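You operate a simulated robot arm through the tools that you are given. There is no shell and no other tool. Be economical: measure what you need, move in short steps, check, and stop when the job is done.

You are at the controls of a simulated robot arm. One attempt, no reset.

TASK
Fit the short bar and the long bar to the frameless panel and clamp them.
Fine: open both clamps; short bar at the white clamp, long bar at the green clamp, channels to the glass; both clamps shut.

Only the result counts: the job must be done as asked and must still hold three seconds after the hand-in. Knocking over, shifting, dropping, spilling or breaking anything else fails it.

THE ROBOT
A 7-joint arm with a three-finger gripper on a trunk, on a base that drives. Base frame: it is fixed to the floor where the robot stands at the start and does not move with it; the origin is under the middle of the robot, x ahead of it, y to its left, z up; the surface under the hand at the start is at about z = 86.2. Lengths are in cm, angles in rad, forces in N, time in s.
With the tool pointing down near the work surface it reaches from about 12 to 88 cm from the robot's upright axis, wherever it stands. Its first joint turns from -2.897 to 2.897 rad. Places, roughly: gap at the green clamp [70, 30, 90]; gap at the white clamp [50, 20, 90]; green clamp [70, 40, 100]; white clamp [40, 20, 100]. Payload 2.94 kg.
Tool frame: the origin (TCP) lies between the finger pads and is the grasp point; the fingertips stand 3 cm ahead of it; z points along the fingers, y is the line along which they close. The gripper opens to 13.2 cm. The gripper's body begins 10.7 cm behind the TCP.
Orientation is that of the tool frame in the base frame, as a unit quaternion [x, y, z, w]. With the fingers straight down and closing along the base's y, the tool's x points along the base's -x, its y along +y and its z along -z.

THE INTERFACE
- The arm moves only by the tool play_rows. Its arguments are lists of equal length, an entry for each row: "slide": the shift along the tool's x, y, z in cm, a list of three; "angular": the turn, a rotation vector about the tool's x, y, z in rad, a list of three; "gripper": the closure in counts, from 0 (fully open) to 255 (shut). In form: {"slide": [[tx, ty, tz], ...], "angular": [[ax, ay, az], ...], "gripper": [gripper, ...]}. A call has 1 to 20 rows; each row is the pose to reach, as a shift and turn from the pose commanded when the call began, along the tool's axes at that moment. A row lasts 0.2 s, in which the tool goes at most 5 cm and 0.15 rad; a call with a longer step from one row to the next is refused whole, and so is a gripper value outside its range. A pose out of reach is approached as far as the arm can. The call stops where the force on the tool passes 70 N (or 10 N more than at its start, if that is more) or the arm is blocked; 0.2 s more then pass. Each finger halts on what it meets, pressing with about 41 N; the grip force reading is that of the motor and also rises with nothing between the fingers. The clock runs only during rows and for 0.2 s after the last one: add rows that repeat a pose to give the fingers time. It gives the time, the measured TCP pose, the force on the tool (base axes), the opening and the grip force at its end, in the units of the frame above (readings bear some noise), with the torque about the TCP (base axes, N m) and any sound that the robot's microphone picked up.
- Cameras (640 x 400 px; columns grow to the right, rows downward): "scene" is now at [3.66, 17.81, 178.3]; the picture's right is [-0.20, -0.98, 0.00], its down [-0.83, 0.17, -0.52] and it looks along [0.51, -0.11, -0.85] (base axes); focal length 248 px, centre (320, 200). "wrist" rides on the gripper at [7.2, 0.3, -14.4] in the tool frame; the picture's right is [-0.04, 1.00, 0.00], its down [-0.88, -0.04, -0.48] and it looks along [-0.47, -0.02, 0.88] (tool axes); focal length 256 px, centre (320, 200). There is no depth. A picture from a camera that has moved, and an enlarged one, comes with that camera's place and axes in the base frame and with its lens.
- get_image(camera): a new picture of that camera. The clock stands still meanwhile.
- move_column(by): slides the trunk up (or, below 0, down) by that many cm; the arm and the scene camera ride with it, the base frame stays. It gives what a move gives, with no picture.
- steer(legs): drives the robot by 1 to 6 legs, each [ahead, left, turn to the left] in cm, cm and rad, along the robot's own axes; the way and the turn of a leg run together, so that a leg with both is an arc; at most 150 cm and 3.142 rad a leg. The arm and the cameras ride along, it lands a little off, and it stops where it bumps. It gives what a move gives.
- aim_head(pan, tilt): turns the head with the scene camera to pan (to the left, within 2.496 rad either way) and tilt (down, from -0.506 to 1.204), counted from straight ahead of the robot. It gives what a move gives.
- close_up(camera, box): a new picture of the part [left, top, right, bottom] of that camera's present view, enlarged. The clock stands still meanwhile.
- job_done(): hands the job in; it is judged then, once.

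Go step by step. Nothing tells you exact positions but the pictures and the camera data: compare them with the known pose of the tool, close in by small moves and look again before you grip or let go. The budget is 120 turns and 98 pictures, counting those below and the enlarged ones. Unless the task says otherwise, let go and move clear before handing in, and close with one line.

The tools are called as a command line: name --argument value ..., lists and objects as JSON in quotes. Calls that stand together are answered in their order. play_rows: Moves the arm, as the interface text tells. Its arguments: {"type":"object","properties":{"slide":{"type":"array"},"angular":{"type":"array"},"gripper":{"type":"array"}},"required":["slide","angular","gripper"]} The other tools are called the same way: move_column (by) slides the trunk up or down; steer (legs) drives the base; aim_head (pan, tilt) turns the head that bears the scene camera; get_image (camera) takes a picture; close_up (camera, box) takes an enlarged picture of a part of a camera's view; job_done () hands the job in.

At the start:

```text
time_s: 0.0
eef_pos: [55.98, 18.08, 119.36]
tool_rot: [0.0, 1.0, 0.0, 0.0]
contact_force: [-0.3, -0.2, -0.3]
ft_torque: [0.01, 0.02, -0.01]
opening: 13.22
grip_force: 0.0
trunk travel left (down, up): [-30.0, 24.0]
robot x, y, heading: [0.03, -0.01, -0.003]
head pan, tilt: [-0.202, 1.019]
```

scene: 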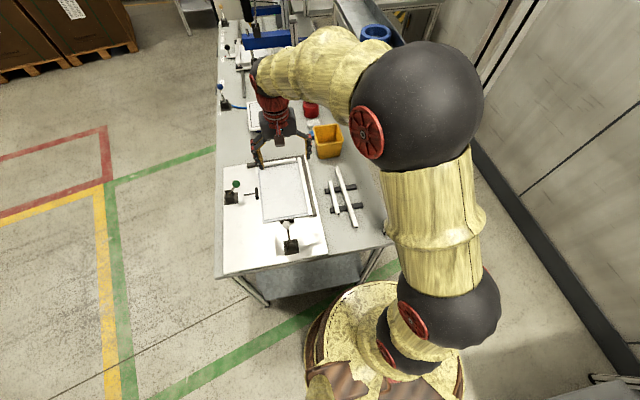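
wrist: 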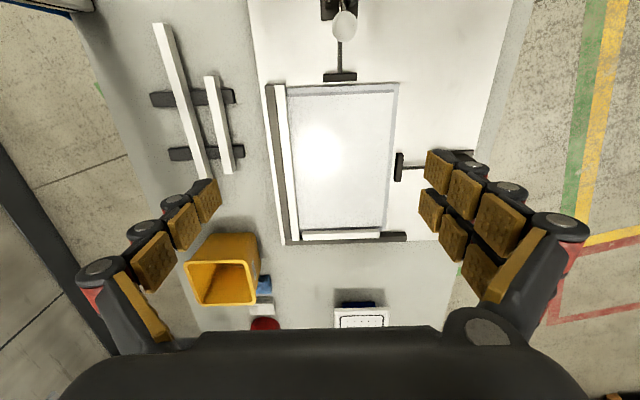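

I see the panel on a white board with a white clamp (near side) and a green clamp (left side), and two bars on rests to the right. I'll take enlarged views to measure things.

close_up --camera "scene" --box '[210, 130, 390, 270]'

close_up --camera "wrist" --box '[140, 0, 500, 250]'

```text
2.86 times, centred on (300, 200) of scene
camera zoom: at [3.66, 17.81, 178.3], right [-0.2, -0.98, 0.0], down [-0.83, 0.17, -0.52], along [0.51, -0.11, -0.85], focal length 709 px, centre (377, 200)
```

zoom: 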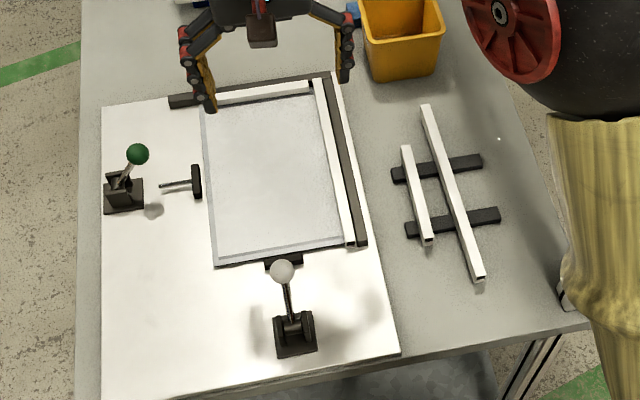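

```text
1.60 times, centred on (320, 125) of wrist
camera zoom: at [48.92, 18.37, 133.87], right [0.04, 1.0, 0.0], down [0.88, -0.04, 0.48], along [0.47, -0.02, -0.88], focal length 410 px, centre (320, 320)
```

zoom: 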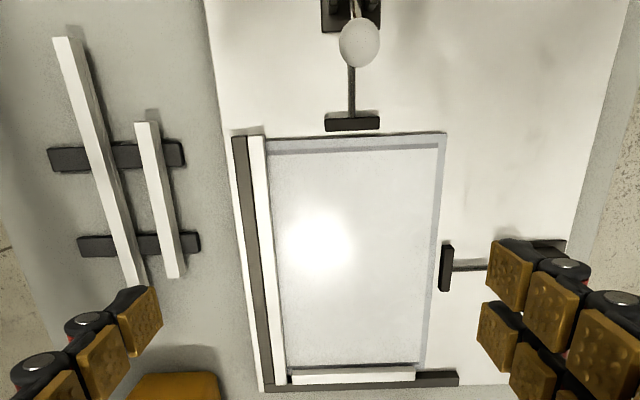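

The clamp pads sit about 1.5 cm off the glass, and the bars lie to the right on black rests. I need a closer look at the bars' channels and the clamps.

close_up --camera "scene" --box '[220, 170, 320, 260]'

play_rows --slide '[[1, -4, 2], [2, -8, 4], [3, -12, 6], [4, -16, 8], [5, -20, 10]]' --angular '[[0, 0, 0], [0, 0, 0], [0, 0, 0], [0, 0, 0], [0, 0, 0]]' --gripper '[0, 0, 0, 0, 0]'

get_image --camera "wrist"

```text
4.44 times, centred on (270, 215) of scene
camera zoom: at [3.66, 17.81, 178.3], right [-0.2, -0.98, 0.0], down [-0.83, 0.17, -0.52], along [0.51, -0.11, -0.85], focal length 1102 px, centre (542, 133)
```

zoom: 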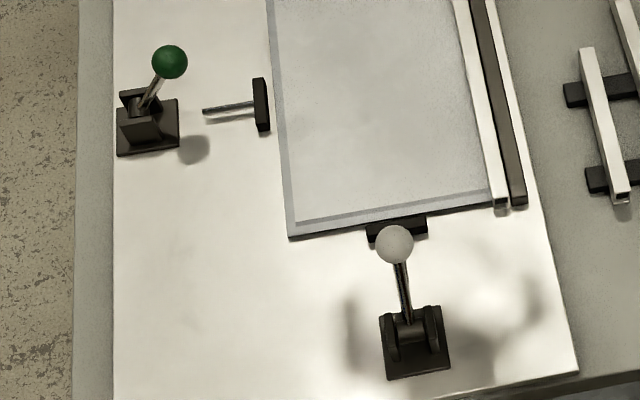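

```text
time_s: 1.2
eef_pos: [51.01, -2.13, 109.33]
tool_rot: [0.0, 1.0, 0.0, 0.001]
contact_force: [0.7, -0.9, 0.9]
ft_torque: [-0.01, 0.0, 0.0]
opening: 13.17
grip_force: 0.1
trunk travel left (down, up): [-30.0, 24.0]
robot x, y, heading: [-0.29, -0.09, 0.004]
head pan, tilt: [-0.202, 1.019]
```

```text
92 pictures are left
camera wrist: at [43.88, -1.77, 123.8], right [0.04, 1.0, 0.0], down [0.88, -0.04, 0.48], along [0.48, -0.02, -0.88], focal length 256 px, centre (320, 200)
```

wrist: 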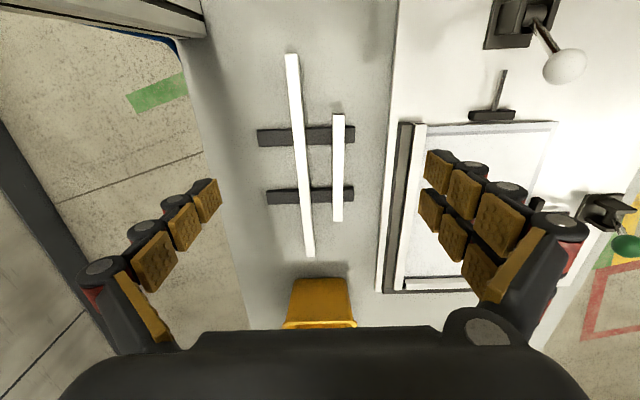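

I'm above the bars, so I'll zoom in to see their channels.

close_up --camera "wrist" --box '[250, 40, 410, 140]'

close_up --camera "scene" --box '[320, 160, 380, 230]'

close_up --camera "scene" --box '[270, 200, 340, 250]'

```text
4.00 times, centred on (330, 90) of wrist
camera zoom: at [43.88, -1.77, 123.8], right [0.04, 1.0, 0.0], down [0.88, -0.04, 0.48], along [0.48, -0.02, -0.88], focal length 1024 px, centre (280, 640)
```

zoom: 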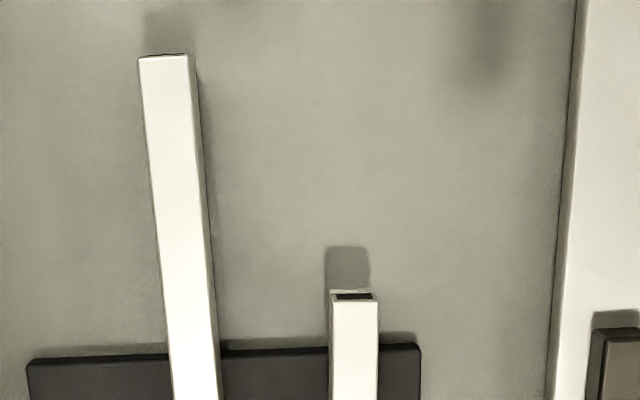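

```text
5.71 times, centred on (350, 195) of scene
camera zoom: at [3.66, 17.75, 178.31], right [-0.2, -0.98, 0.0], down [-0.83, 0.17, -0.52], along [0.51, -0.11, -0.85], focal length 1418 px, centre (149, 229)
```

zoom: 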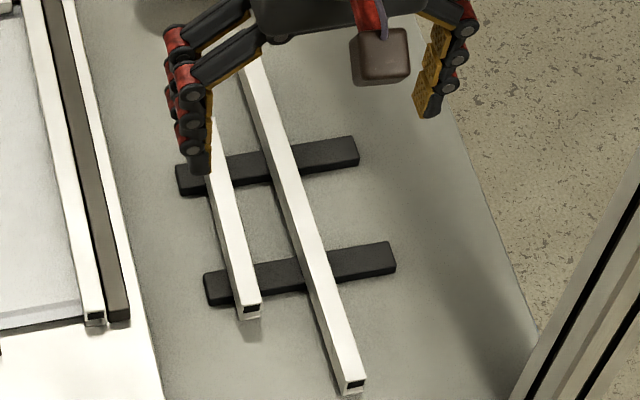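

```text
8.00 times, centred on (305, 225) of scene
camera zoom: at [3.66, 17.75, 178.31], right [-0.2, -0.98, 0.0], down [-0.83, 0.17, -0.52], along [0.51, -0.11, -0.85], focal length 1984 px, centre (440, 0)
```

zoom: 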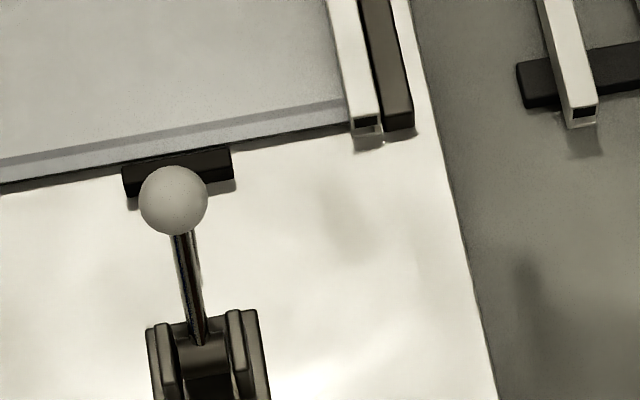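

The bar ends show dark holes; I'll zoom more tightly to see which side is open.

close_up --camera "scene" --box '[340, 208, 364, 232]'

close_up --camera "wrist" --box '[320, 104, 350, 124]'

```text
16.00 times, centred on (352, 220) of scene
camera zoom: at [3.66, 17.75, 178.31], right [-0.2, -0.98, 0.0], down [-0.83, 0.17, -0.52], along [0.51, -0.11, -0.85], focal length 3969 px, centre (-192, -120)
```

zoom: 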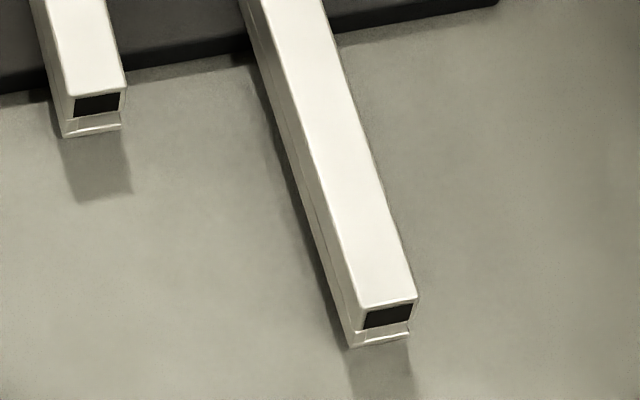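

```text
16.00 times, centred on (335, 114) of wrist
camera zoom: at [43.88, -1.77, 123.8], right [0.04, 1.0, 0.0], down [0.88, -0.04, 0.48], along [0.48, -0.02, -0.88], focal length 4096 px, centre (80, 1576)
```

zoom: 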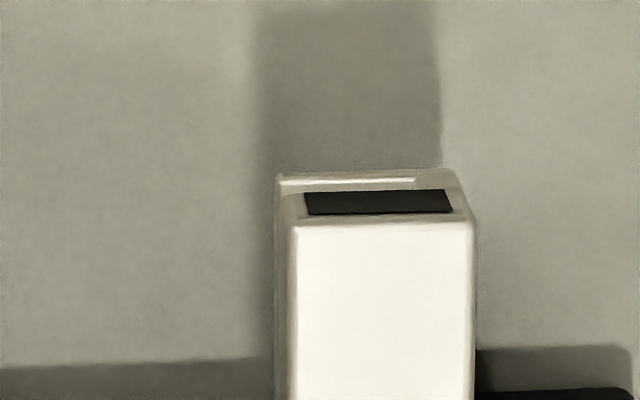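

The holes look like stepped slots, but I need an end-on view. I'll tilt the wrist up and come lower in front of the bars.

play_rows --slide '[[1.5, 0, 2], [3, 0, 4.5], [4.5, 0, 7], [6, 0, 9.5], [7, 0, 11.5]]' --angular '[[0, -0.14, 0], [0, -0.28, 0], [0, -0.42, 0], [0, -0.56, 0], [0, -0.7, 0]]' --gripper '[0, 0, 0, 0, 0]'

get_image --camera "wrist"

```text
time_s: 2.4
eef_pos: [44.11, -1.49, 99.07]
tool_rot: [-0.003, 0.956, 0.01, 0.292]
contact_force: [4.3, -0.2, 7.1]
ft_torque: [0.06, 0.72, 0.0]
opening: 13.21
grip_force: 0.1
out of reach, approached as far as the arm can: row 5
trunk travel left (down, up): [-30.0, 24.0]
robot x, y, heading: [0.06, 0.43, -0.002]
head pan, tilt: [-0.202, 1.019]
```

```text
86 pictures are left
camera wrist: at [30.39, -1.41, 106.97], right [0.02, 1.0, 0.04], down [0.46, -0.05, 0.89], along [0.89, 0.0, -0.46], focal length 256 px, centre (320, 200)
```

wrist: 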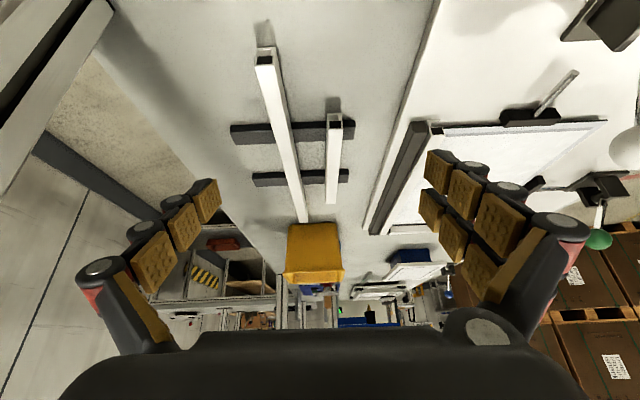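

close_up --camera "wrist" --box '[250, 40, 282, 60]'

close_up --camera "wrist" --box '[320, 105, 352, 125]'

close_up --camera "wrist" --box '[400, 110, 464, 150]'

close_up --camera "wrist" --box '[490, 60, 640, 200]'

```text
16.00 times, centred on (266, 50) of wrist
camera zoom: at [30.39, -1.41, 106.97], right [0.02, 1.0, 0.04], down [0.46, -0.05, 0.89], along [0.89, 0.0, -0.46], focal length 4096 px, centre (1184, 2600)
```

zoom: 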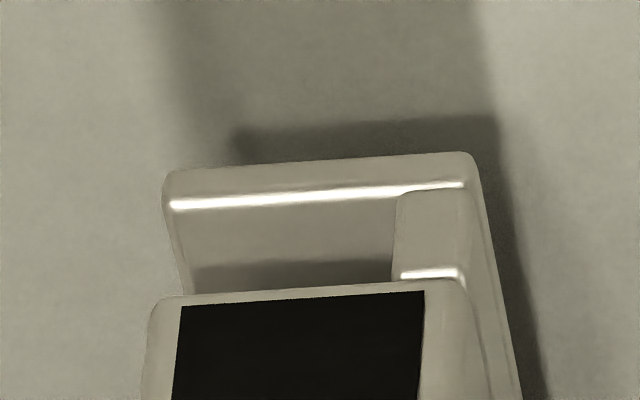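

```text
16.00 times, centred on (336, 115) of wrist
camera zoom: at [30.39, -1.41, 106.97], right [0.02, 1.0, 0.04], down [0.46, -0.05, 0.89], along [0.89, 0.0, -0.46], focal length 4096 px, centre (64, 1560)
```

zoom: 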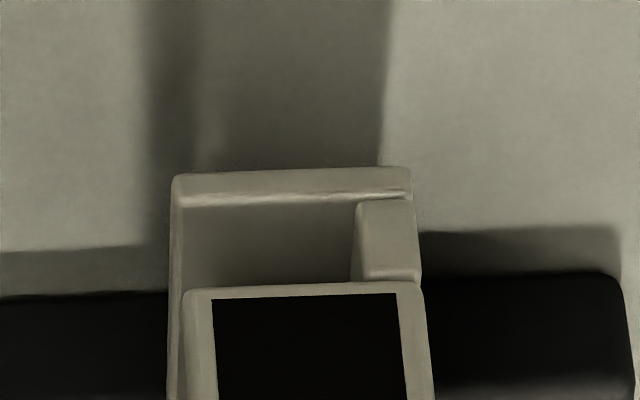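

```text
10.00 times, centred on (432, 130) of wrist
camera zoom: at [30.39, -1.41, 106.97], right [0.02, 1.0, 0.04], down [0.46, -0.05, 0.89], along [0.89, 0.0, -0.46], focal length 2560 px, centre (-800, 900)
```

zoom: 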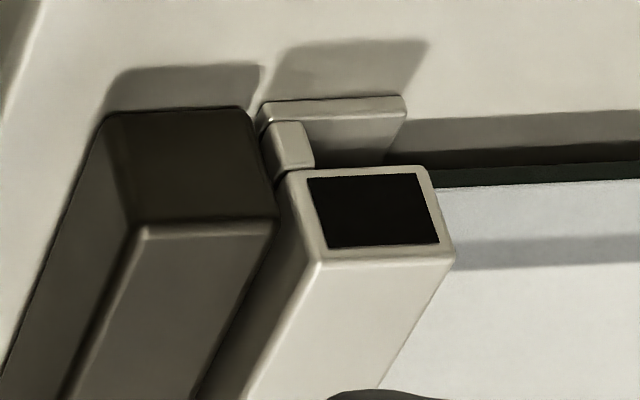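

```text
2.86 times, centred on (565, 130) of wrist
camera zoom: at [30.39, -1.41, 106.97], right [0.02, 1.0, 0.04], down [0.46, -0.05, 0.89], along [0.89, 0.0, -0.46], focal length 731 px, centre (-380, 400)
```

zoom: 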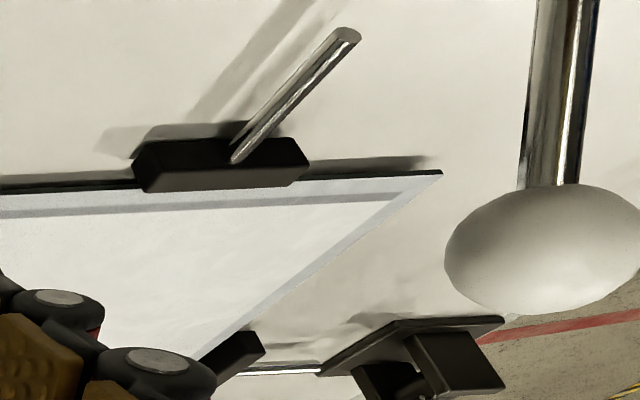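

Now the geometry is clear: each bar has a hollow box on top, a channel beneath open toward -y and a spine on the +y side. The long bar only needs translating, and the short bar needs +90° about vertical. Next I go up to look at the clamps.

play_rows --slide '[[-2.8, 0, -4.1], [-5.6, 0, -8.2], [-7, 4, -9.5], [-8, 8.5, -10.5], [-9, 13, -11], [-10, 17.5, -11.5], [-10.6, 22, -12.1]]' --angular '[[0, 0.1, 0], [0, 0.2, 0], [0, 0.3, 0], [0, 0.4, 0], [0, 0.5, 0], [0, 0.593, 0], [0, 0.593, 0]]' --gripper '[0, 0, 60, 120, 200, 255, 255]'

get_image --camera "wrist"

```text
time_s: 4.0
eef_pos: [45.89, 20.48, 115.46]
tool_rot: [-0.007, 1.0, 0.008, -0.001]
contact_force: [0.6, -0.2, 0.1]
ft_torque: [-0.04, -0.01, -0.01]
opening: 5.93
grip_force: 1.3
trunk travel left (down, up): [-30.0, 24.0]
robot x, y, heading: [0.12, 0.34, -0.003]
head pan, tilt: [-0.202, 1.019]
```

```text
81 pictures are left
camera wrist: at [38.9, 20.41, 129.9], right [0.03, 1.0, 0.02], down [0.88, -0.04, 0.47], along [0.47, 0.0, -0.88], focal length 256 px, centre (320, 200)
```

wrist: 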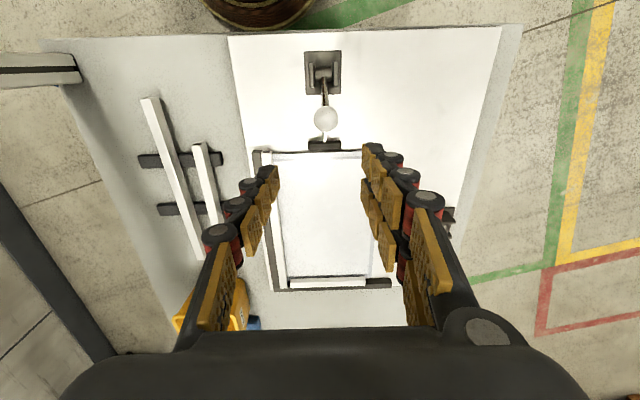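

White knob is at about (45.1, 21.5, 96), leaning toward the glass, with its pivot near x≈40. I'll bring the closed fingers down between the knob and the glass.

play_rows --slide '[[-2.8, 1, 0], [-2.8, 1, 4], [-2.8, 1, 8], [-2.8, 1, 12], [-2.8, 1, 15], [-2.8, 1, 15]]' --angular '[[0, 0, 0], [0, 0, 0], [0, 0, 0], [0, 0, 0], [0, 0, 0], [0, 0, 0]]' --gripper '[255, 255, 255, 255, 255, 255]'

get_image --camera "wrist"

close_up --camera "scene" --box '[230, 170, 330, 260]'

```text
time_s: 5.4
eef_pos: [48.67, 21.67, 100.33]
tool_rot: [-0.007, 1.0, 0.009, 0.0]
contact_force: [-0.2, 0.8, -0.4]
ft_torque: [0.0, 0.07, -0.03]
opening: 0.0
grip_force: 28.7
trunk travel left (down, up): [-30.0, 24.0]
robot x, y, heading: [-0.09, -0.25, -0.003]
head pan, tilt: [-0.202, 1.019]
```

```text
80 pictures are left
camera wrist: at [41.72, 21.67, 114.86], right [0.03, 1.0, 0.02], down [0.88, -0.04, 0.48], along [0.48, 0.0, -0.88], focal length 256 px, centre (320, 200)
```

wrist: 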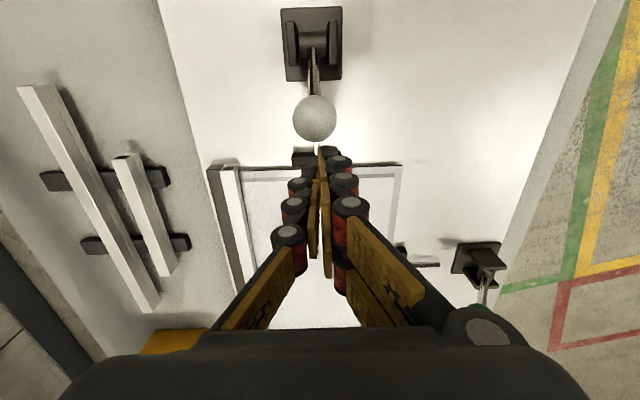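

```text
4.44 times, centred on (280, 215) of scene
camera zoom: at [3.66, 17.82, 178.3], right [-0.2, -0.98, 0.0], down [-0.83, 0.17, -0.52], along [0.51, -0.11, -0.85], focal length 1102 px, centre (498, 133)
```

zoom: 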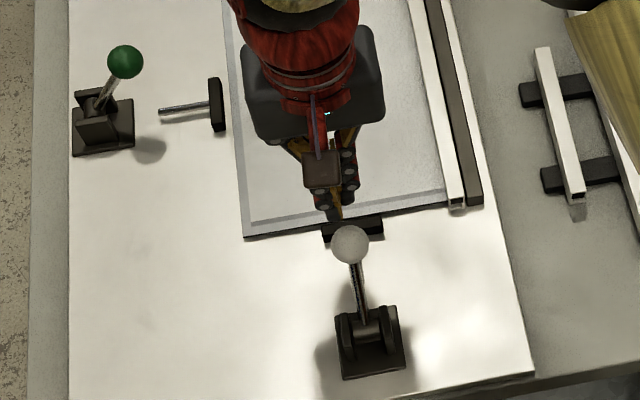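

The fingers are aligned in front of the knob. I'll descend a bit more and sweep the knob toward the robot.

play_rows --slide '[[0, -0.1, 3.5], [1, -0.1, 3.5], [2, -0.1, 3.5], [3, -0.1, 3.5], [4, -0.1, 3.5], [5, -0.1, 3.5], [6, -0.1, 3.5]]' --angular '[[0, 0, 0], [0, 0, 0], [0, 0, 0], [0, 0, 0], [0, 0, 0], [0, 0, 0], [0, 0, 0]]' --gripper '[255, 255, 255, 255, 255, 255, 255]'

get_image --camera "wrist"

close_up --camera "scene" --box '[230, 170, 330, 260]'

```text
time_s: 7.0
eef_pos: [42.73, 21.54, 96.89]
tool_rot: [-0.006, 1.0, 0.008, 0.0]
contact_force: [0.5, -1.1, -0.4]
ft_torque: [0.0, 0.01, 0.02]
opening: 0.01
grip_force: 28.0
trunk travel left (down, up): [-30.0, 24.0]
robot x, y, heading: [-0.29, -0.14, -0.002]
head pan, tilt: [-0.202, 1.019]
```

```text
78 pictures are left
camera wrist: at [35.65, 21.57, 111.32], right [0.03, 1.0, 0.02], down [0.88, -0.04, 0.48], along [0.48, 0.0, -0.88], focal length 256 px, centre (320, 200)
```

wrist: 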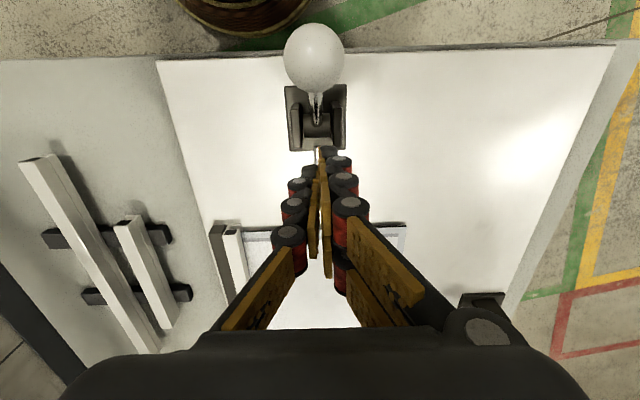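

```text
4.44 times, centred on (280, 215) of scene
camera zoom: at [3.63, 17.81, 178.3], right [-0.2, -0.98, 0.0], down [-0.83, 0.17, -0.52], along [0.51, -0.11, -0.85], focal length 1102 px, centre (498, 133)
```

zoom: 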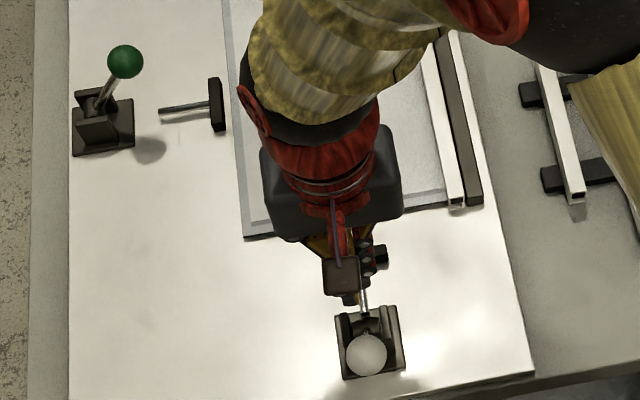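

The white lever flipped over-centre to the back and its plunger retracted. I'll rise and go to the green clamp, with the knob near (67, 38.9, 96).

play_rows --slide '[[0, 0, -4], [0, 0, -9], [-4, 2.5, -10], [-8, 5, -10], [-12, 7.5, -10], [-16, 10, -10], [-20, 12, -10], [-24.3, 13.9, -10]]' --angular '[[0, 0, 0], [0, 0, 0], [0, 0, 0], [0, 0, 0], [0, 0, 0], [0, 0, 0], [0, 0, 0], [0, 0, 0]]' --gripper '[255, 255, 255, 255, 255, 255, 255, 255]'

get_image --camera "wrist"

close_up --camera "scene" --box '[210, 160, 330, 260]'

```text
time_s: 8.8
eef_pos: [67.04, 35.72, 106.91]
tool_rot: [-0.006, 1.0, 0.009, -0.001]
contact_force: [0.2, 0.5, 0.1]
ft_torque: [0.0, 0.0, 0.0]
opening: 0.0
grip_force: 29.0
trunk travel left (down, up): [-30.0, 24.0]
robot x, y, heading: [0.07, -0.04, -0.0]
head pan, tilt: [-0.202, 1.019]
```

```text
76 pictures are left
camera wrist: at [59.99, 35.71, 121.39], right [0.03, 1.0, 0.02], down [0.88, -0.04, 0.47], along [0.47, 0.0, -0.88], focal length 256 px, centre (320, 200)
```

wrist: 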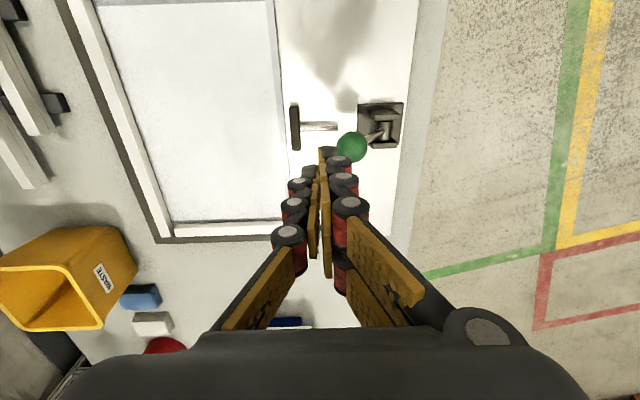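

```text
4.00 times, centred on (270, 210) of scene
camera zoom: at [3.8, 17.89, 178.28], right [-0.2, -0.98, 0.0], down [-0.83, 0.17, -0.52], along [0.51, -0.11, -0.85], focal length 992 px, centre (520, 160)
```

zoom: 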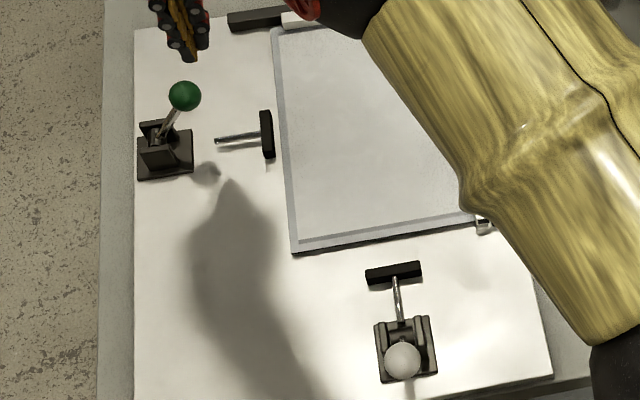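

White plunger is retracted by about 3 cm. The green knob is at (67.6, 39.2), so I descend beside it and sweep outward (+y).

play_rows --slide '[[-0.4, -0.2, 4], [-0.4, -0.2, 8], [-0.4, -0.2, 10.2], [-0.4, 1, 10.2], [-0.4, 2, 10.2], [-0.4, 3, 10.2], [-0.4, 4, 10.2], [-0.4, 5, 10.2], [-0.4, 5.8, 10.2]]' --angular '[[0, 0, 0], [0, 0, 0], [0, 0, 0], [0, 0, 0], [0, 0, 0], [0, 0, 0], [0, 0, 0], [0, 0, 0], [0, 0, 0]]' --gripper '[255, 255, 255, 255, 255, 255, 255, 255, 255]'

get_image --camera "wrist"

```text
time_s: 10.8
eef_pos: [67.11, 41.77, 97.06]
tool_rot: [-0.006, 1.0, 0.009, 0.0]
contact_force: [-0.4, -0.2, 0.8]
ft_torque: [-0.01, -0.01, -0.02]
opening: 0.01
grip_force: 28.4
trunk travel left (down, up): [-30.0, 24.0]
robot x, y, heading: [0.08, 0.11, -0.003]
head pan, tilt: [-0.202, 1.019]
```

```text
74 pictures are left
camera wrist: at [60.19, 41.67, 111.49], right [0.03, 1.0, 0.02], down [0.88, -0.04, 0.48], along [0.48, 0.0, -0.88], focal length 256 px, centre (320, 200)
```

wrist: 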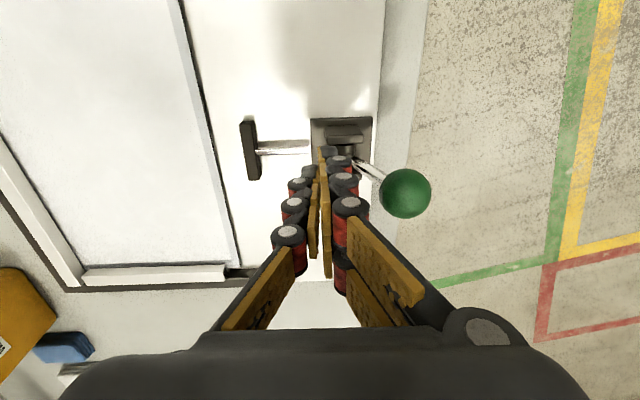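

Both clamps are open. Now I go up over the panel with the gripper open to measure the glass edges precisely.

play_rows --slide '[[0, -1.5, -3], [0, -1.5, -7], [1, -4, -10], [2, -8, -12], [4, -12, -14], [6, -16, -16], [8, -20, -18], [8, -20, -18]]' --angular '[[0, 0, 0], [0, 0, 0], [0, 0, 0], [0, 0, 0], [0, 0, 0], [0, 0, 0], [0.015, 0, 0.015], [0.015, 0, 0.015]]' --gripper '[255, 200, 150, 100, 50, 0, 0, 0]'

close_up --camera "wrist" --box '[240, 90, 400, 190]'

close_up --camera "wrist" --box '[240, 170, 400, 270]'

```text
time_s: 12.6
eef_pos: [59.69, 21.12, 114.51]
tool_rot: [0.0, 1.0, 0.001, 0.001]
contact_force: [-0.1, 0.5, 0.0]
ft_torque: [-0.03, 0.01, -0.03]
opening: 10.16
grip_force: 0.1
trunk travel left (down, up): [-30.0, 24.0]
robot x, y, heading: [0.1, -0.34, -0.001]
head pan, tilt: [-0.202, 1.019]
```

```text
4.00 times, centred on (320, 140) of wrist
camera zoom: at [52.52, 21.34, 128.94], right [0.05, 1.0, 0.0], down [0.88, -0.04, 0.48], along [0.47, -0.02, -0.88], focal length 1024 px, centre (320, 440)
```

zoom: 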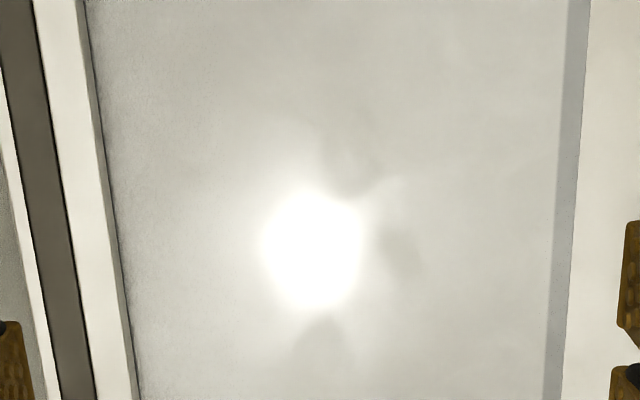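

```text
4.00 times, centred on (320, 220) of wrist
camera zoom: at [52.52, 21.34, 128.94], right [0.05, 1.0, 0.0], down [0.88, -0.04, 0.48], along [0.47, -0.02, -0.88], focal length 1024 px, centre (320, 120)
```

zoom: 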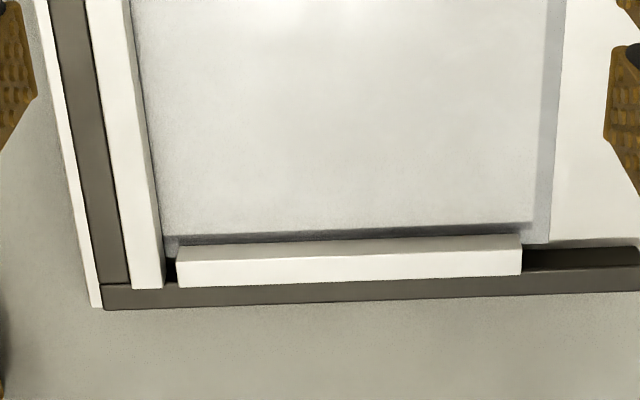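

Glass left edge is about y=31.0, the right bar spans x≈51.7–81.5, the existing short bar spans y≈13.6–29.4, and bars are about 1.5 wide with a box part about 1.2 tall. I go to hover over the long bar.

play_rows --slide '[[0.3, -4.5, 0], [0.6, -9, 0], [0.9, -13.5, 0], [1.2, -18, 2], [1.5, -22, 4], [1.7, -25.7, 6], [1.7, -25.7, 8]]' --angular '[[0, 0, 0], [0, 0, 0], [0, 0, 0], [0, 0, 0], [0, 0, 0], [0, 0, 0], [0, 0, 0]]' --gripper '[155, 155, 155, 155, 155, 155, 155]'

get_image --camera "wrist"

```text
time_s: 14.2
eef_pos: [57.72, -3.76, 106.88]
tool_rot: [-0.001, 1.0, -0.002, 0.002]
contact_force: [-0.2, -1.3, 0.4]
ft_torque: [0.02, 0.0, 0.04]
opening: 5.16
grip_force: 0.0
trunk travel left (down, up): [-30.0, 24.0]
robot x, y, heading: [0.11, 0.26, 0.001]
head pan, tilt: [-0.202, 1.019]
```

```text
71 pictures are left
camera wrist: at [50.51, -3.35, 121.32], right [0.04, 1.0, 0.0], down [0.88, -0.03, 0.48], along [0.48, -0.02, -0.88], focal length 256 px, centre (320, 200)
```

wrist: 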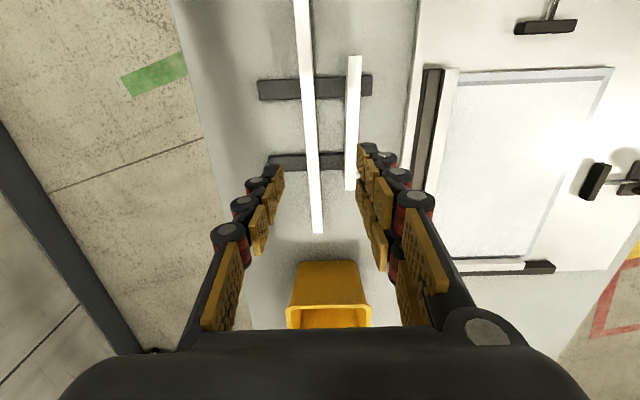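

The base sways slightly, so I'll correct by the readings. Long bar centre is about (58.4, -4.85); I align and descend part way.

play_rows --slide '[[-0.6, -1.1, 2], [-0.6, -1.1, 6], [-0.6, -1.1, 10], [-0.6, -1.1, 13], [-0.6, -1.1, 13]]' --angular '[[0, 0, 0], [0, 0, 0], [0, 0, 0], [0, 0, 0], [0, 0, 0]]' --gripper '[168, 168, 168, 168, 168]'

get_image --camera "wrist"

close_up --camera "scene" --box '[310, 150, 380, 210]'

```text
time_s: 15.4
eef_pos: [58.42, -4.19, 93.15]
tool_rot: [-0.004, 1.0, -0.004, -0.002]
contact_force: [0.3, 1.5, 0.3]
ft_torque: [-0.08, 0.02, 0.03]
opening: 4.47
grip_force: 0.0
trunk travel left (down, up): [-30.0, 24.0]
robot x, y, heading: [-0.09, -0.06, 0.005]
head pan, tilt: [-0.202, 1.019]
```

```text
70 pictures are left
camera wrist: at [51.55, -3.82, 107.72], right [0.03, 1.0, -0.01], down [0.88, -0.03, 0.47], along [0.47, -0.02, -0.88], focal length 256 px, centre (320, 200)
```

wrist: 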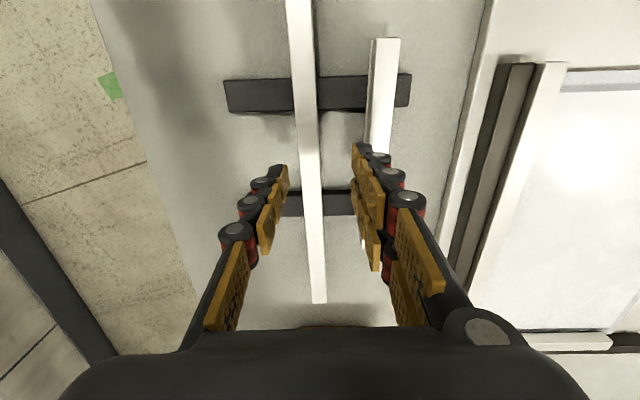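

```text
6.67 times, centred on (345, 180) of scene
camera zoom: at [4.13, 19.41, 178.07], right [-0.19, -0.98, 0.01], down [-0.84, 0.16, -0.52], along [0.51, -0.11, -0.85], focal length 1654 px, centre (153, 333)
```

zoom: 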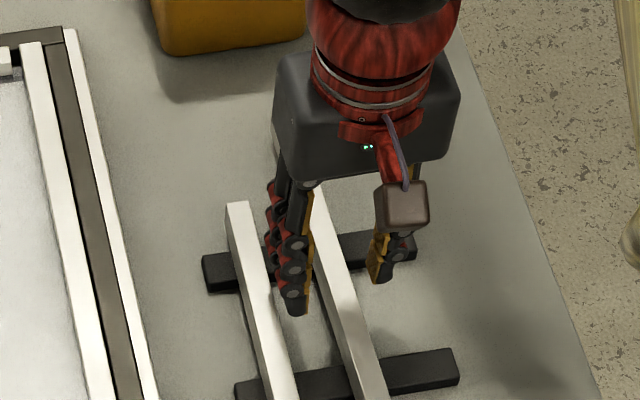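

The tool is about 0.8 cm left of the bar's centre line; I shift and descend a bit.

play_rows --slide '[[0, -0.8, 0], [0, -0.8, 1], [0, -0.8, 1], [0, -0.8, 1]]' --angular '[[0, 0, 0], [0, 0, 0], [0, 0, 0], [0, 0, 0]]' --gripper '[180, 180, 180, 180]'

close_up --camera "wrist" --box '[230, 100, 390, 200]'

```text
time_s: 16.4
eef_pos: [58.94, -4.0, 92.91]
tool_rot: [-0.01, 1.0, -0.002, 0.003]
contact_force: [0.1, -0.2, 0.3]
ft_torque: [-0.09, 0.03, -0.01]
opening: 3.87
grip_force: 0.0
trunk travel left (down, up): [-30.0, 24.0]
robot x, y, heading: [0.36, 0.5, 0.025]
head pan, tilt: [-0.202, 1.019]
```

```text
4.00 times, centred on (310, 150) of wrist
camera zoom: at [51.8, -3.83, 107.4], right [0.02, 1.0, 0.0], down [0.88, -0.02, 0.48], along [0.48, -0.01, -0.88], focal length 1024 px, centre (360, 400)
```

zoom: 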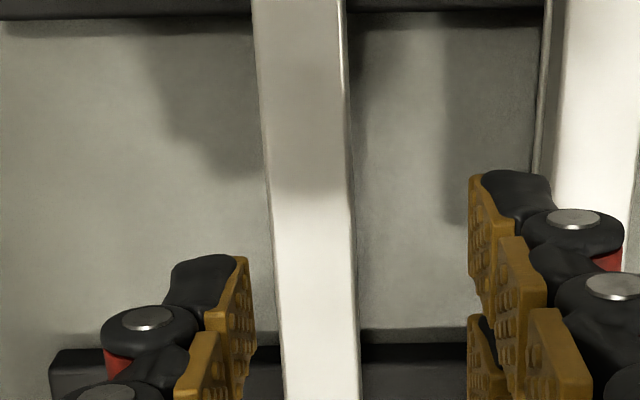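

The robot's base seems to have moved and turned slightly, as if some link is touching something. I check the scene.

get_image --camera "scene"

get_image --camera "wrist"

```text
67 pictures are left
camera scene: at [3.42, 19.47, 178.19], right [-0.18, -0.98, 0.01], down [-0.84, 0.15, -0.53], along [0.52, -0.1, -0.85], focal length 248 px, centre (320, 200)
```

scene: 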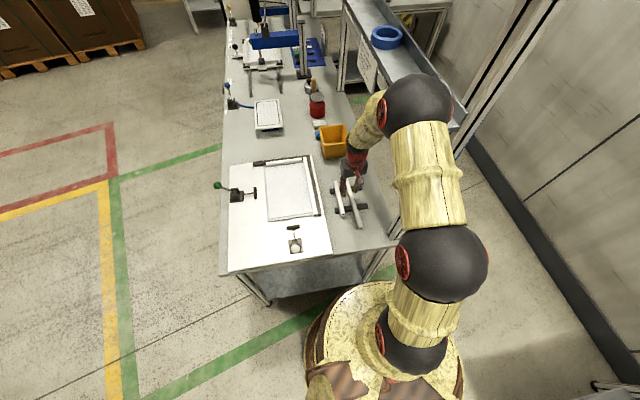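

```text
66 pictures are left
camera wrist: at [51.8, -3.83, 107.4], right [0.02, 1.0, 0.0], down [0.88, -0.02, 0.48], along [0.48, -0.01, -0.88], focal length 256 px, centre (320, 200)
```

wrist: 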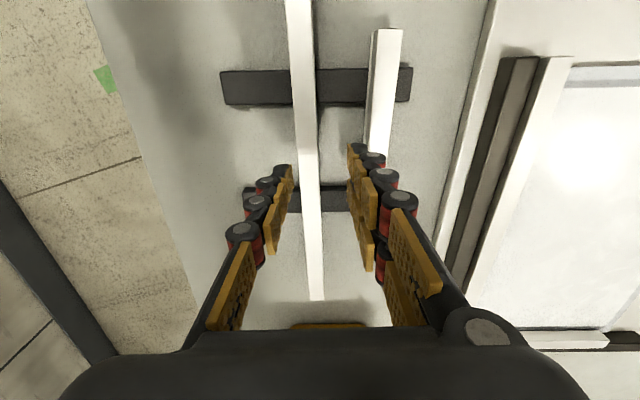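

The elbow looks close to the grey rack on the right. I turn the head to check.

aim_head --pan -0.6 --tilt 0.7

get_image --camera "scene"

```text
time_s: 17.3
eef_pos: [58.8, -3.98, 92.97]
tool_rot: [-0.01, 1.0, -0.002, 0.001]
contact_force: [-0.5, 0.2, 1.4]
ft_torque: [-0.08, -0.01, -0.01]
opening: 3.88
grip_force: 0.0
trunk travel left (down, up): [-30.0, 24.0]
robot x, y, heading: [0.63, 0.23, 0.018]
head pan, tilt: [-0.6, 0.7]
```

```text
65 pictures are left
camera scene: at [3.82, 16.09, 180.67], right [-0.55, -0.84, 0.0], down [-0.54, 0.35, -0.77], along [0.64, -0.42, -0.64], focal length 248 px, centre (320, 200)
```

scene: 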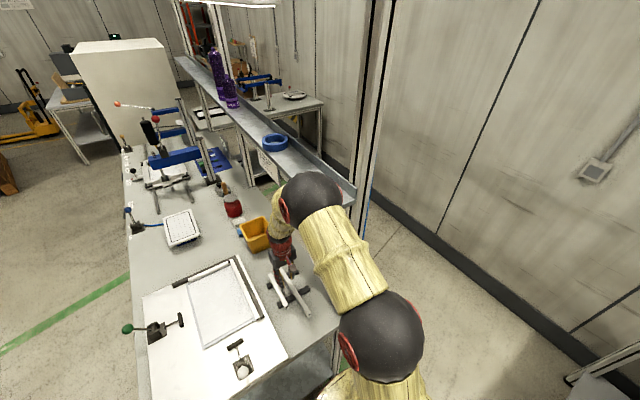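

The elbow is touching the end of the overhead shelf. I lift a little, then back the base by 20 cm so the arm stretches and the elbow stays clear.

play_rows --slide '[[0.5, 0, -3], [1, 0, -6], [1, 0, -6]]' --angular '[[0, 0, 0], [0, 0, 0], [0, 0, 0]]' --gripper '[180, 180, 180]'

steer --legs '[[-20, 0, 0]]'

get_image --camera "scene"

```text
time_s: 18.1
eef_pos: [57.49, -4.4, 98.14]
tool_rot: [-0.007, 1.0, -0.003, -0.004]
contact_force: [-0.8, 0.2, 0.7]
ft_torque: [0.08, 0.02, -0.01]
opening: 3.89
grip_force: 0.0
trunk travel left (down, up): [-30.0, 24.0]
robot x, y, heading: [-0.35, -0.02, 0.01]
head pan, tilt: [-0.6, 0.7]
```

```text
time_s: 19.2
eef_pos: [47.09, -3.61, 97.86]
tool_rot: [-0.087, 0.995, -0.006, 0.056]
contact_force: [1.0, 0.1, 0.6]
ft_torque: [0.0, 0.06, -0.01]
opening: 3.88
grip_force: 0.0
trunk travel left (down, up): [-30.0, 24.0]
robot x, y, heading: [-7.64, -6.28, 0.165]
head pan, tilt: [-0.6, 0.7]
stopped in leg 1: the robot was blocked; the commanded pose is now the measured one
```

```text
64 pictures are left
camera scene: at [11.09, 13.07, 180.32], right [-0.42, -0.91, 0.06], down [-0.66, 0.25, -0.71], along [0.63, -0.34, -0.7], focal length 248 px, centre (320, 200)
```

scene: 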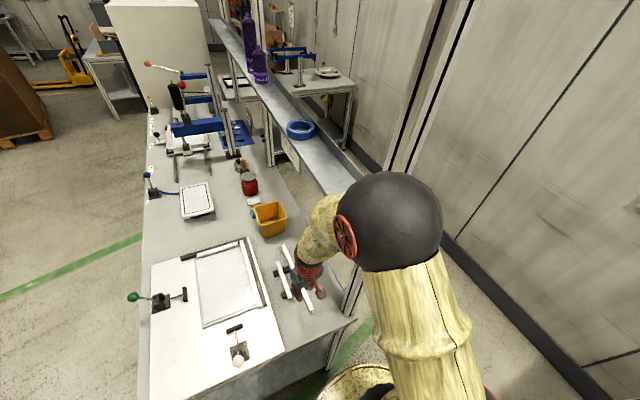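

The robot got blocked and turned by 0.165 rad; bars still lie as before. I move the arm up and left, away from the post and shelf, undoing the tool's tilt.

play_rows --slide '[[0, 0, -4], [0, 3, -8], [-0.5, 7, -11], [-1, 11, -13], [-1.5, 15, -15], [-2, 19.5, -17], [-2, 24, -17]]' --angular '[[0, 0.05, 0.05], [0, 0.11, 0.1], [0, 0.11, 0.17], [0, 0.11, 0.17], [0, 0.11, 0.17], [0, 0.11, 0.17], [0, 0.11, 0.17]]' --gripper '[180, 180, 180, 180, 180, 180, 180]'

get_image --camera "scene"

```text
refused: row 3 steps farther than a row can; nothing moved
```

```text
63 pictures are left
camera scene: at [11.09, 13.07, 180.32], right [-0.42, -0.91, 0.06], down [-0.66, 0.25, -0.71], along [0.63, -0.34, -0.7], focal length 248 px, centre (320, 200)
```

scene: 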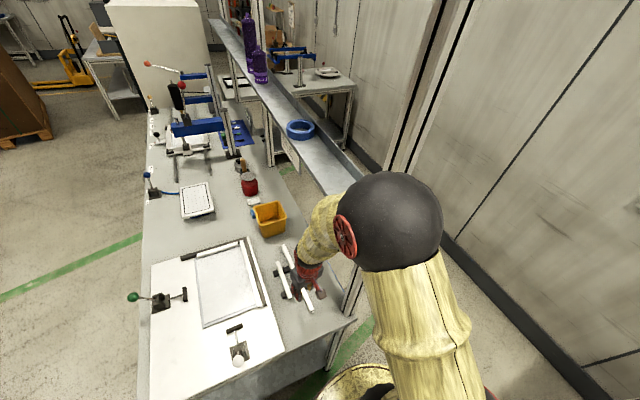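

play_rows --slide '[[0, 0, -4], [0, 2.5, -7], [-0.5, 5.5, -10], [-1, 9.5, -12], [-1.5, 13.5, -14], [-2, 17.5, -16], [-2, 21, -17], [-2, 24, -17]]' --angular '[[0, 0.05, 0.05], [0, 0.11, 0.1], [0, 0.11, 0.17], [0, 0.11, 0.17], [0, 0.11, 0.17], [0, 0.11, 0.17], [0, 0.11, 0.17], [0, 0.11, 0.17]]' --gripper '[180, 180, 180, 180, 180, 180, 180, 180]'

get_image --camera "scene"

```text
time_s: 19.6
eef_pos: [42.8, -6.71, 100.82]
tool_rot: [-0.099, 0.991, 0.001, 0.091]
contact_force: [5.2, -2.7, 1.4]
ft_torque: [0.27, 0.5, -0.02]
opening: 3.88
grip_force: 0.1
trunk travel left (down, up): [-30.0, 24.0]
robot x, y, heading: [-7.39, -9.43, 0.224]
head pan, tilt: [-0.6, 0.7]
stopped in row 1: the arm was blocked; the commanded pose is now the measured one
```

```text
62 pictures are left
camera scene: at [9.96, 8.59, 180.69], right [-0.37, -0.93, 0.05], down [-0.67, 0.22, -0.71], along [0.65, -0.29, -0.7], focal length 248 px, centre (320, 200)
```

scene: 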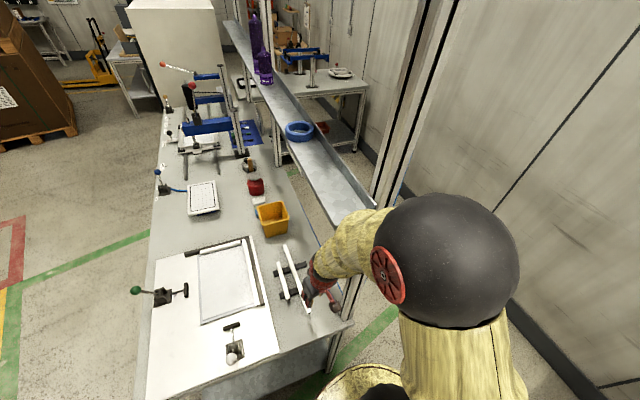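

The elbow is now on the robot side of the shelf post. Before backing further I check what is behind the robot.

aim_head --pan 2.45 --tilt 0.7

get_image --camera "scene"

aim_head --pan -2.2 --tilt 0.7

get_image --camera "scene"

```text
time_s: 22.2
eef_pos: [35.05, -3.26, 102.51]
tool_rot: [-0.1, 0.991, 0.001, 0.086]
contact_force: [-2.1, 4.9, -3.4]
ft_torque: [-0.52, -0.21, -0.09]
opening: 3.91
grip_force: 0.9
trunk travel left (down, up): [-30.0, 24.0]
robot x, y, heading: [-9.47, -7.31, 0.21]
head pan, tilt: [2.45, 0.7]
```

```text
61 pictures are left
camera scene: at [-23.96, 16.57, 180.55], right [0.46, 0.89, -0.01], down [0.57, -0.31, -0.76], along [-0.68, 0.35, -0.65], focal length 248 px, centre (320, 200)
```

scene: 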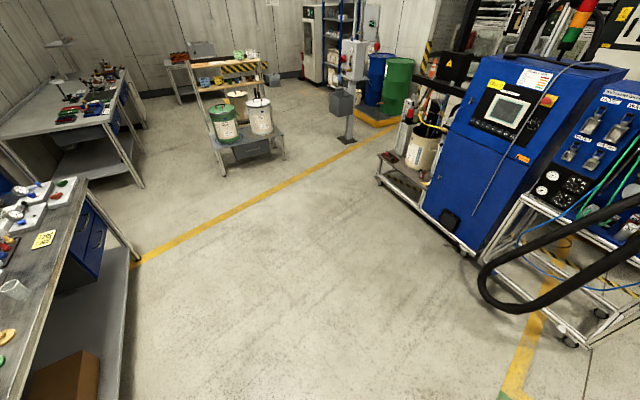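

```text
time_s: 25.9
eef_pos: [36.94, -6.38, 102.92]
tool_rot: [-0.087, 0.992, 0.007, 0.09]
contact_force: [0.1, -0.4, -0.5]
ft_torque: [-0.03, 0.0, 0.01]
opening: 3.86
grip_force: 0.0
trunk travel left (down, up): [-30.0, 24.0]
robot x, y, heading: [-7.7, -7.63, 0.193]
head pan, tilt: [-2.201, 0.7]
```

```text
60 pictures are left
camera scene: at [-17.94, 2.8, 180.77], right [-0.9, 0.43, 0.0], down [0.27, 0.58, -0.77], along [-0.33, -0.69, -0.64], focal length 248 px, centre (320, 200)
```

scene: 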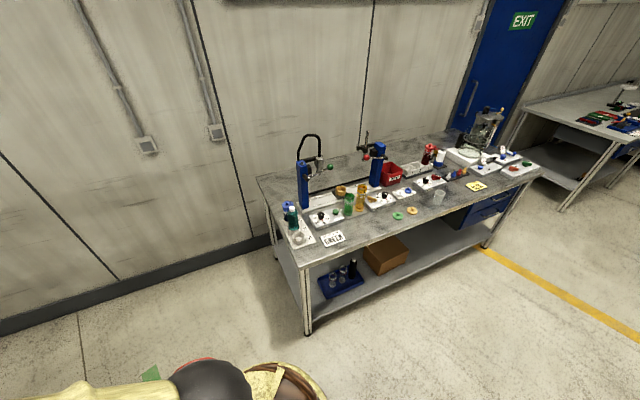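

Behind is clear for about a metre. I back off further and straighten the heading.

steer --legs '[[-16, 5, 0], [0, 4, -0.19]]'

aim_head --pan -0.4 --tilt 0.85

get_image --camera "scene"

```text
time_s: 28.1
eef_pos: [19.44, -8.88, 102.91]
tool_rot: [0.008, 0.996, -0.003, 0.09]
contact_force: [-0.5, 0.3, 0.0]
ft_torque: [-0.02, 0.0, -0.01]
opening: 3.86
grip_force: 0.1
trunk travel left (down, up): [-30.0, 24.0]
robot x, y, heading: [-24.98, -1.96, -0.001]
head pan, tilt: [-2.201, 0.7]
```

```text
time_s: 29.9
eef_pos: [19.46, -8.93, 102.89]
tool_rot: [0.008, 0.996, -0.002, 0.09]
contact_force: [-0.4, 0.4, -0.5]
ft_torque: [0.03, -0.03, -0.03]
opening: 3.88
grip_force: 0.0
trunk travel left (down, up): [-30.0, 24.0]
robot x, y, heading: [-24.86, -1.89, -0.006]
head pan, tilt: [-0.4, 0.85]
```

```text
59 pictures are left
camera scene: at [-20.64, 14.22, 179.54], right [-0.39, -0.92, 0.0], down [-0.69, 0.29, -0.66], along [0.61, -0.26, -0.75], focal length 248 px, centre (320, 200)
```

scene: 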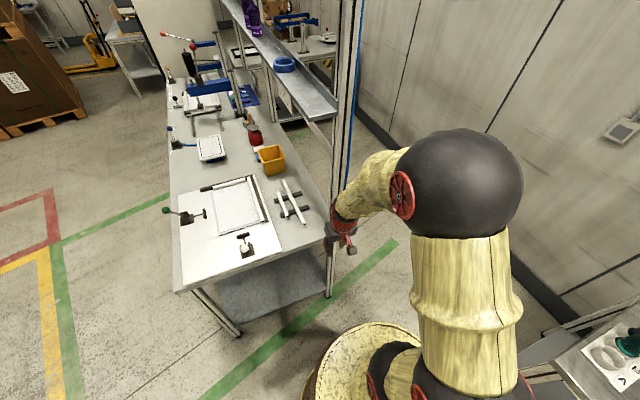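

The robot is free at (-25, -2). The shelf is at z≈141 above x>40, y from -7 to -19, so from here the elbow stays in front of it. I straighten the tool, then reach forward over the bars.

play_rows --slide '[[-0.5, 1, -2], [-1, 2, -4], [-1, 2, -4]]' --angular '[[0, 0.1, 0], [0, 0.18, -0.016], [0, 0.18, -0.016]]' --gripper '[168, 168, 168]'

play_rows --slide '[[-4.5, 0.3, 0], [-9, 0.6, 0], [-13.5, 0.9, 0], [-18, 1.2, 0], [-22.5, 1.5, 0], [-27, 1.8, 0], [-31, 1.8, 0]]' --angular '[[0, 0, 0], [0, 0, 0], [0, 0, 0], [0, 0, 0], [0, 0, 0], [0, 0, 0], [0, 0, 0]]' --gripper '[168, 168, 168, 168, 168, 168, 168]'

get_image --camera "scene"

get_image --camera "wrist"

```text
time_s: 30.7
eef_pos: [19.67, -6.95, 107.11]
tool_rot: [0.0, 1.0, -0.002, 0.001]
contact_force: [0.5, 0.4, 0.5]
ft_torque: [0.01, 0.0, -0.03]
opening: 4.48
grip_force: 0.0
trunk travel left (down, up): [-30.0, 24.0]
robot x, y, heading: [-24.67, -1.98, -0.008]
head pan, tilt: [-0.4, 0.85]
```

```text
time_s: 32.3
eef_pos: [50.74, -3.61, 107.55]
tool_rot: [-0.004, 1.0, -0.005, 0.004]
contact_force: [-0.2, 0.0, 0.0]
ft_torque: [-0.05, 0.01, -0.02]
opening: 4.51
grip_force: 0.1
trunk travel left (down, up): [-30.0, 24.0]
robot x, y, heading: [-24.59, -1.72, 0.004]
head pan, tilt: [-0.4, 0.85]
```

```text
58 pictures are left
camera scene: at [-21.32, 15.62, 179.46], right [-0.39, -0.92, 0.01], down [-0.69, 0.29, -0.66], along [0.61, -0.26, -0.75], focal length 248 px, centre (320, 200)
```

scene: 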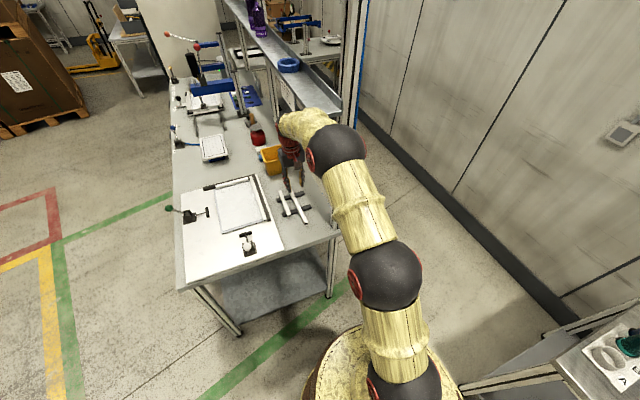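

```text
57 pictures are left
camera wrist: at [43.47, -3.27, 121.93], right [0.03, 1.0, -0.01], down [0.88, -0.02, 0.48], along [0.48, -0.03, -0.88], focal length 256 px, centre (320, 200)
```

wrist: 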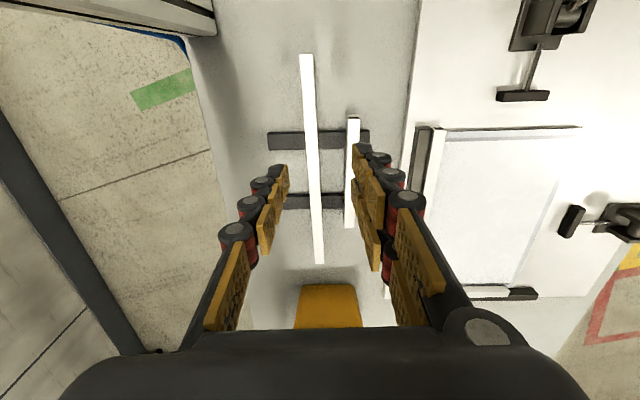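

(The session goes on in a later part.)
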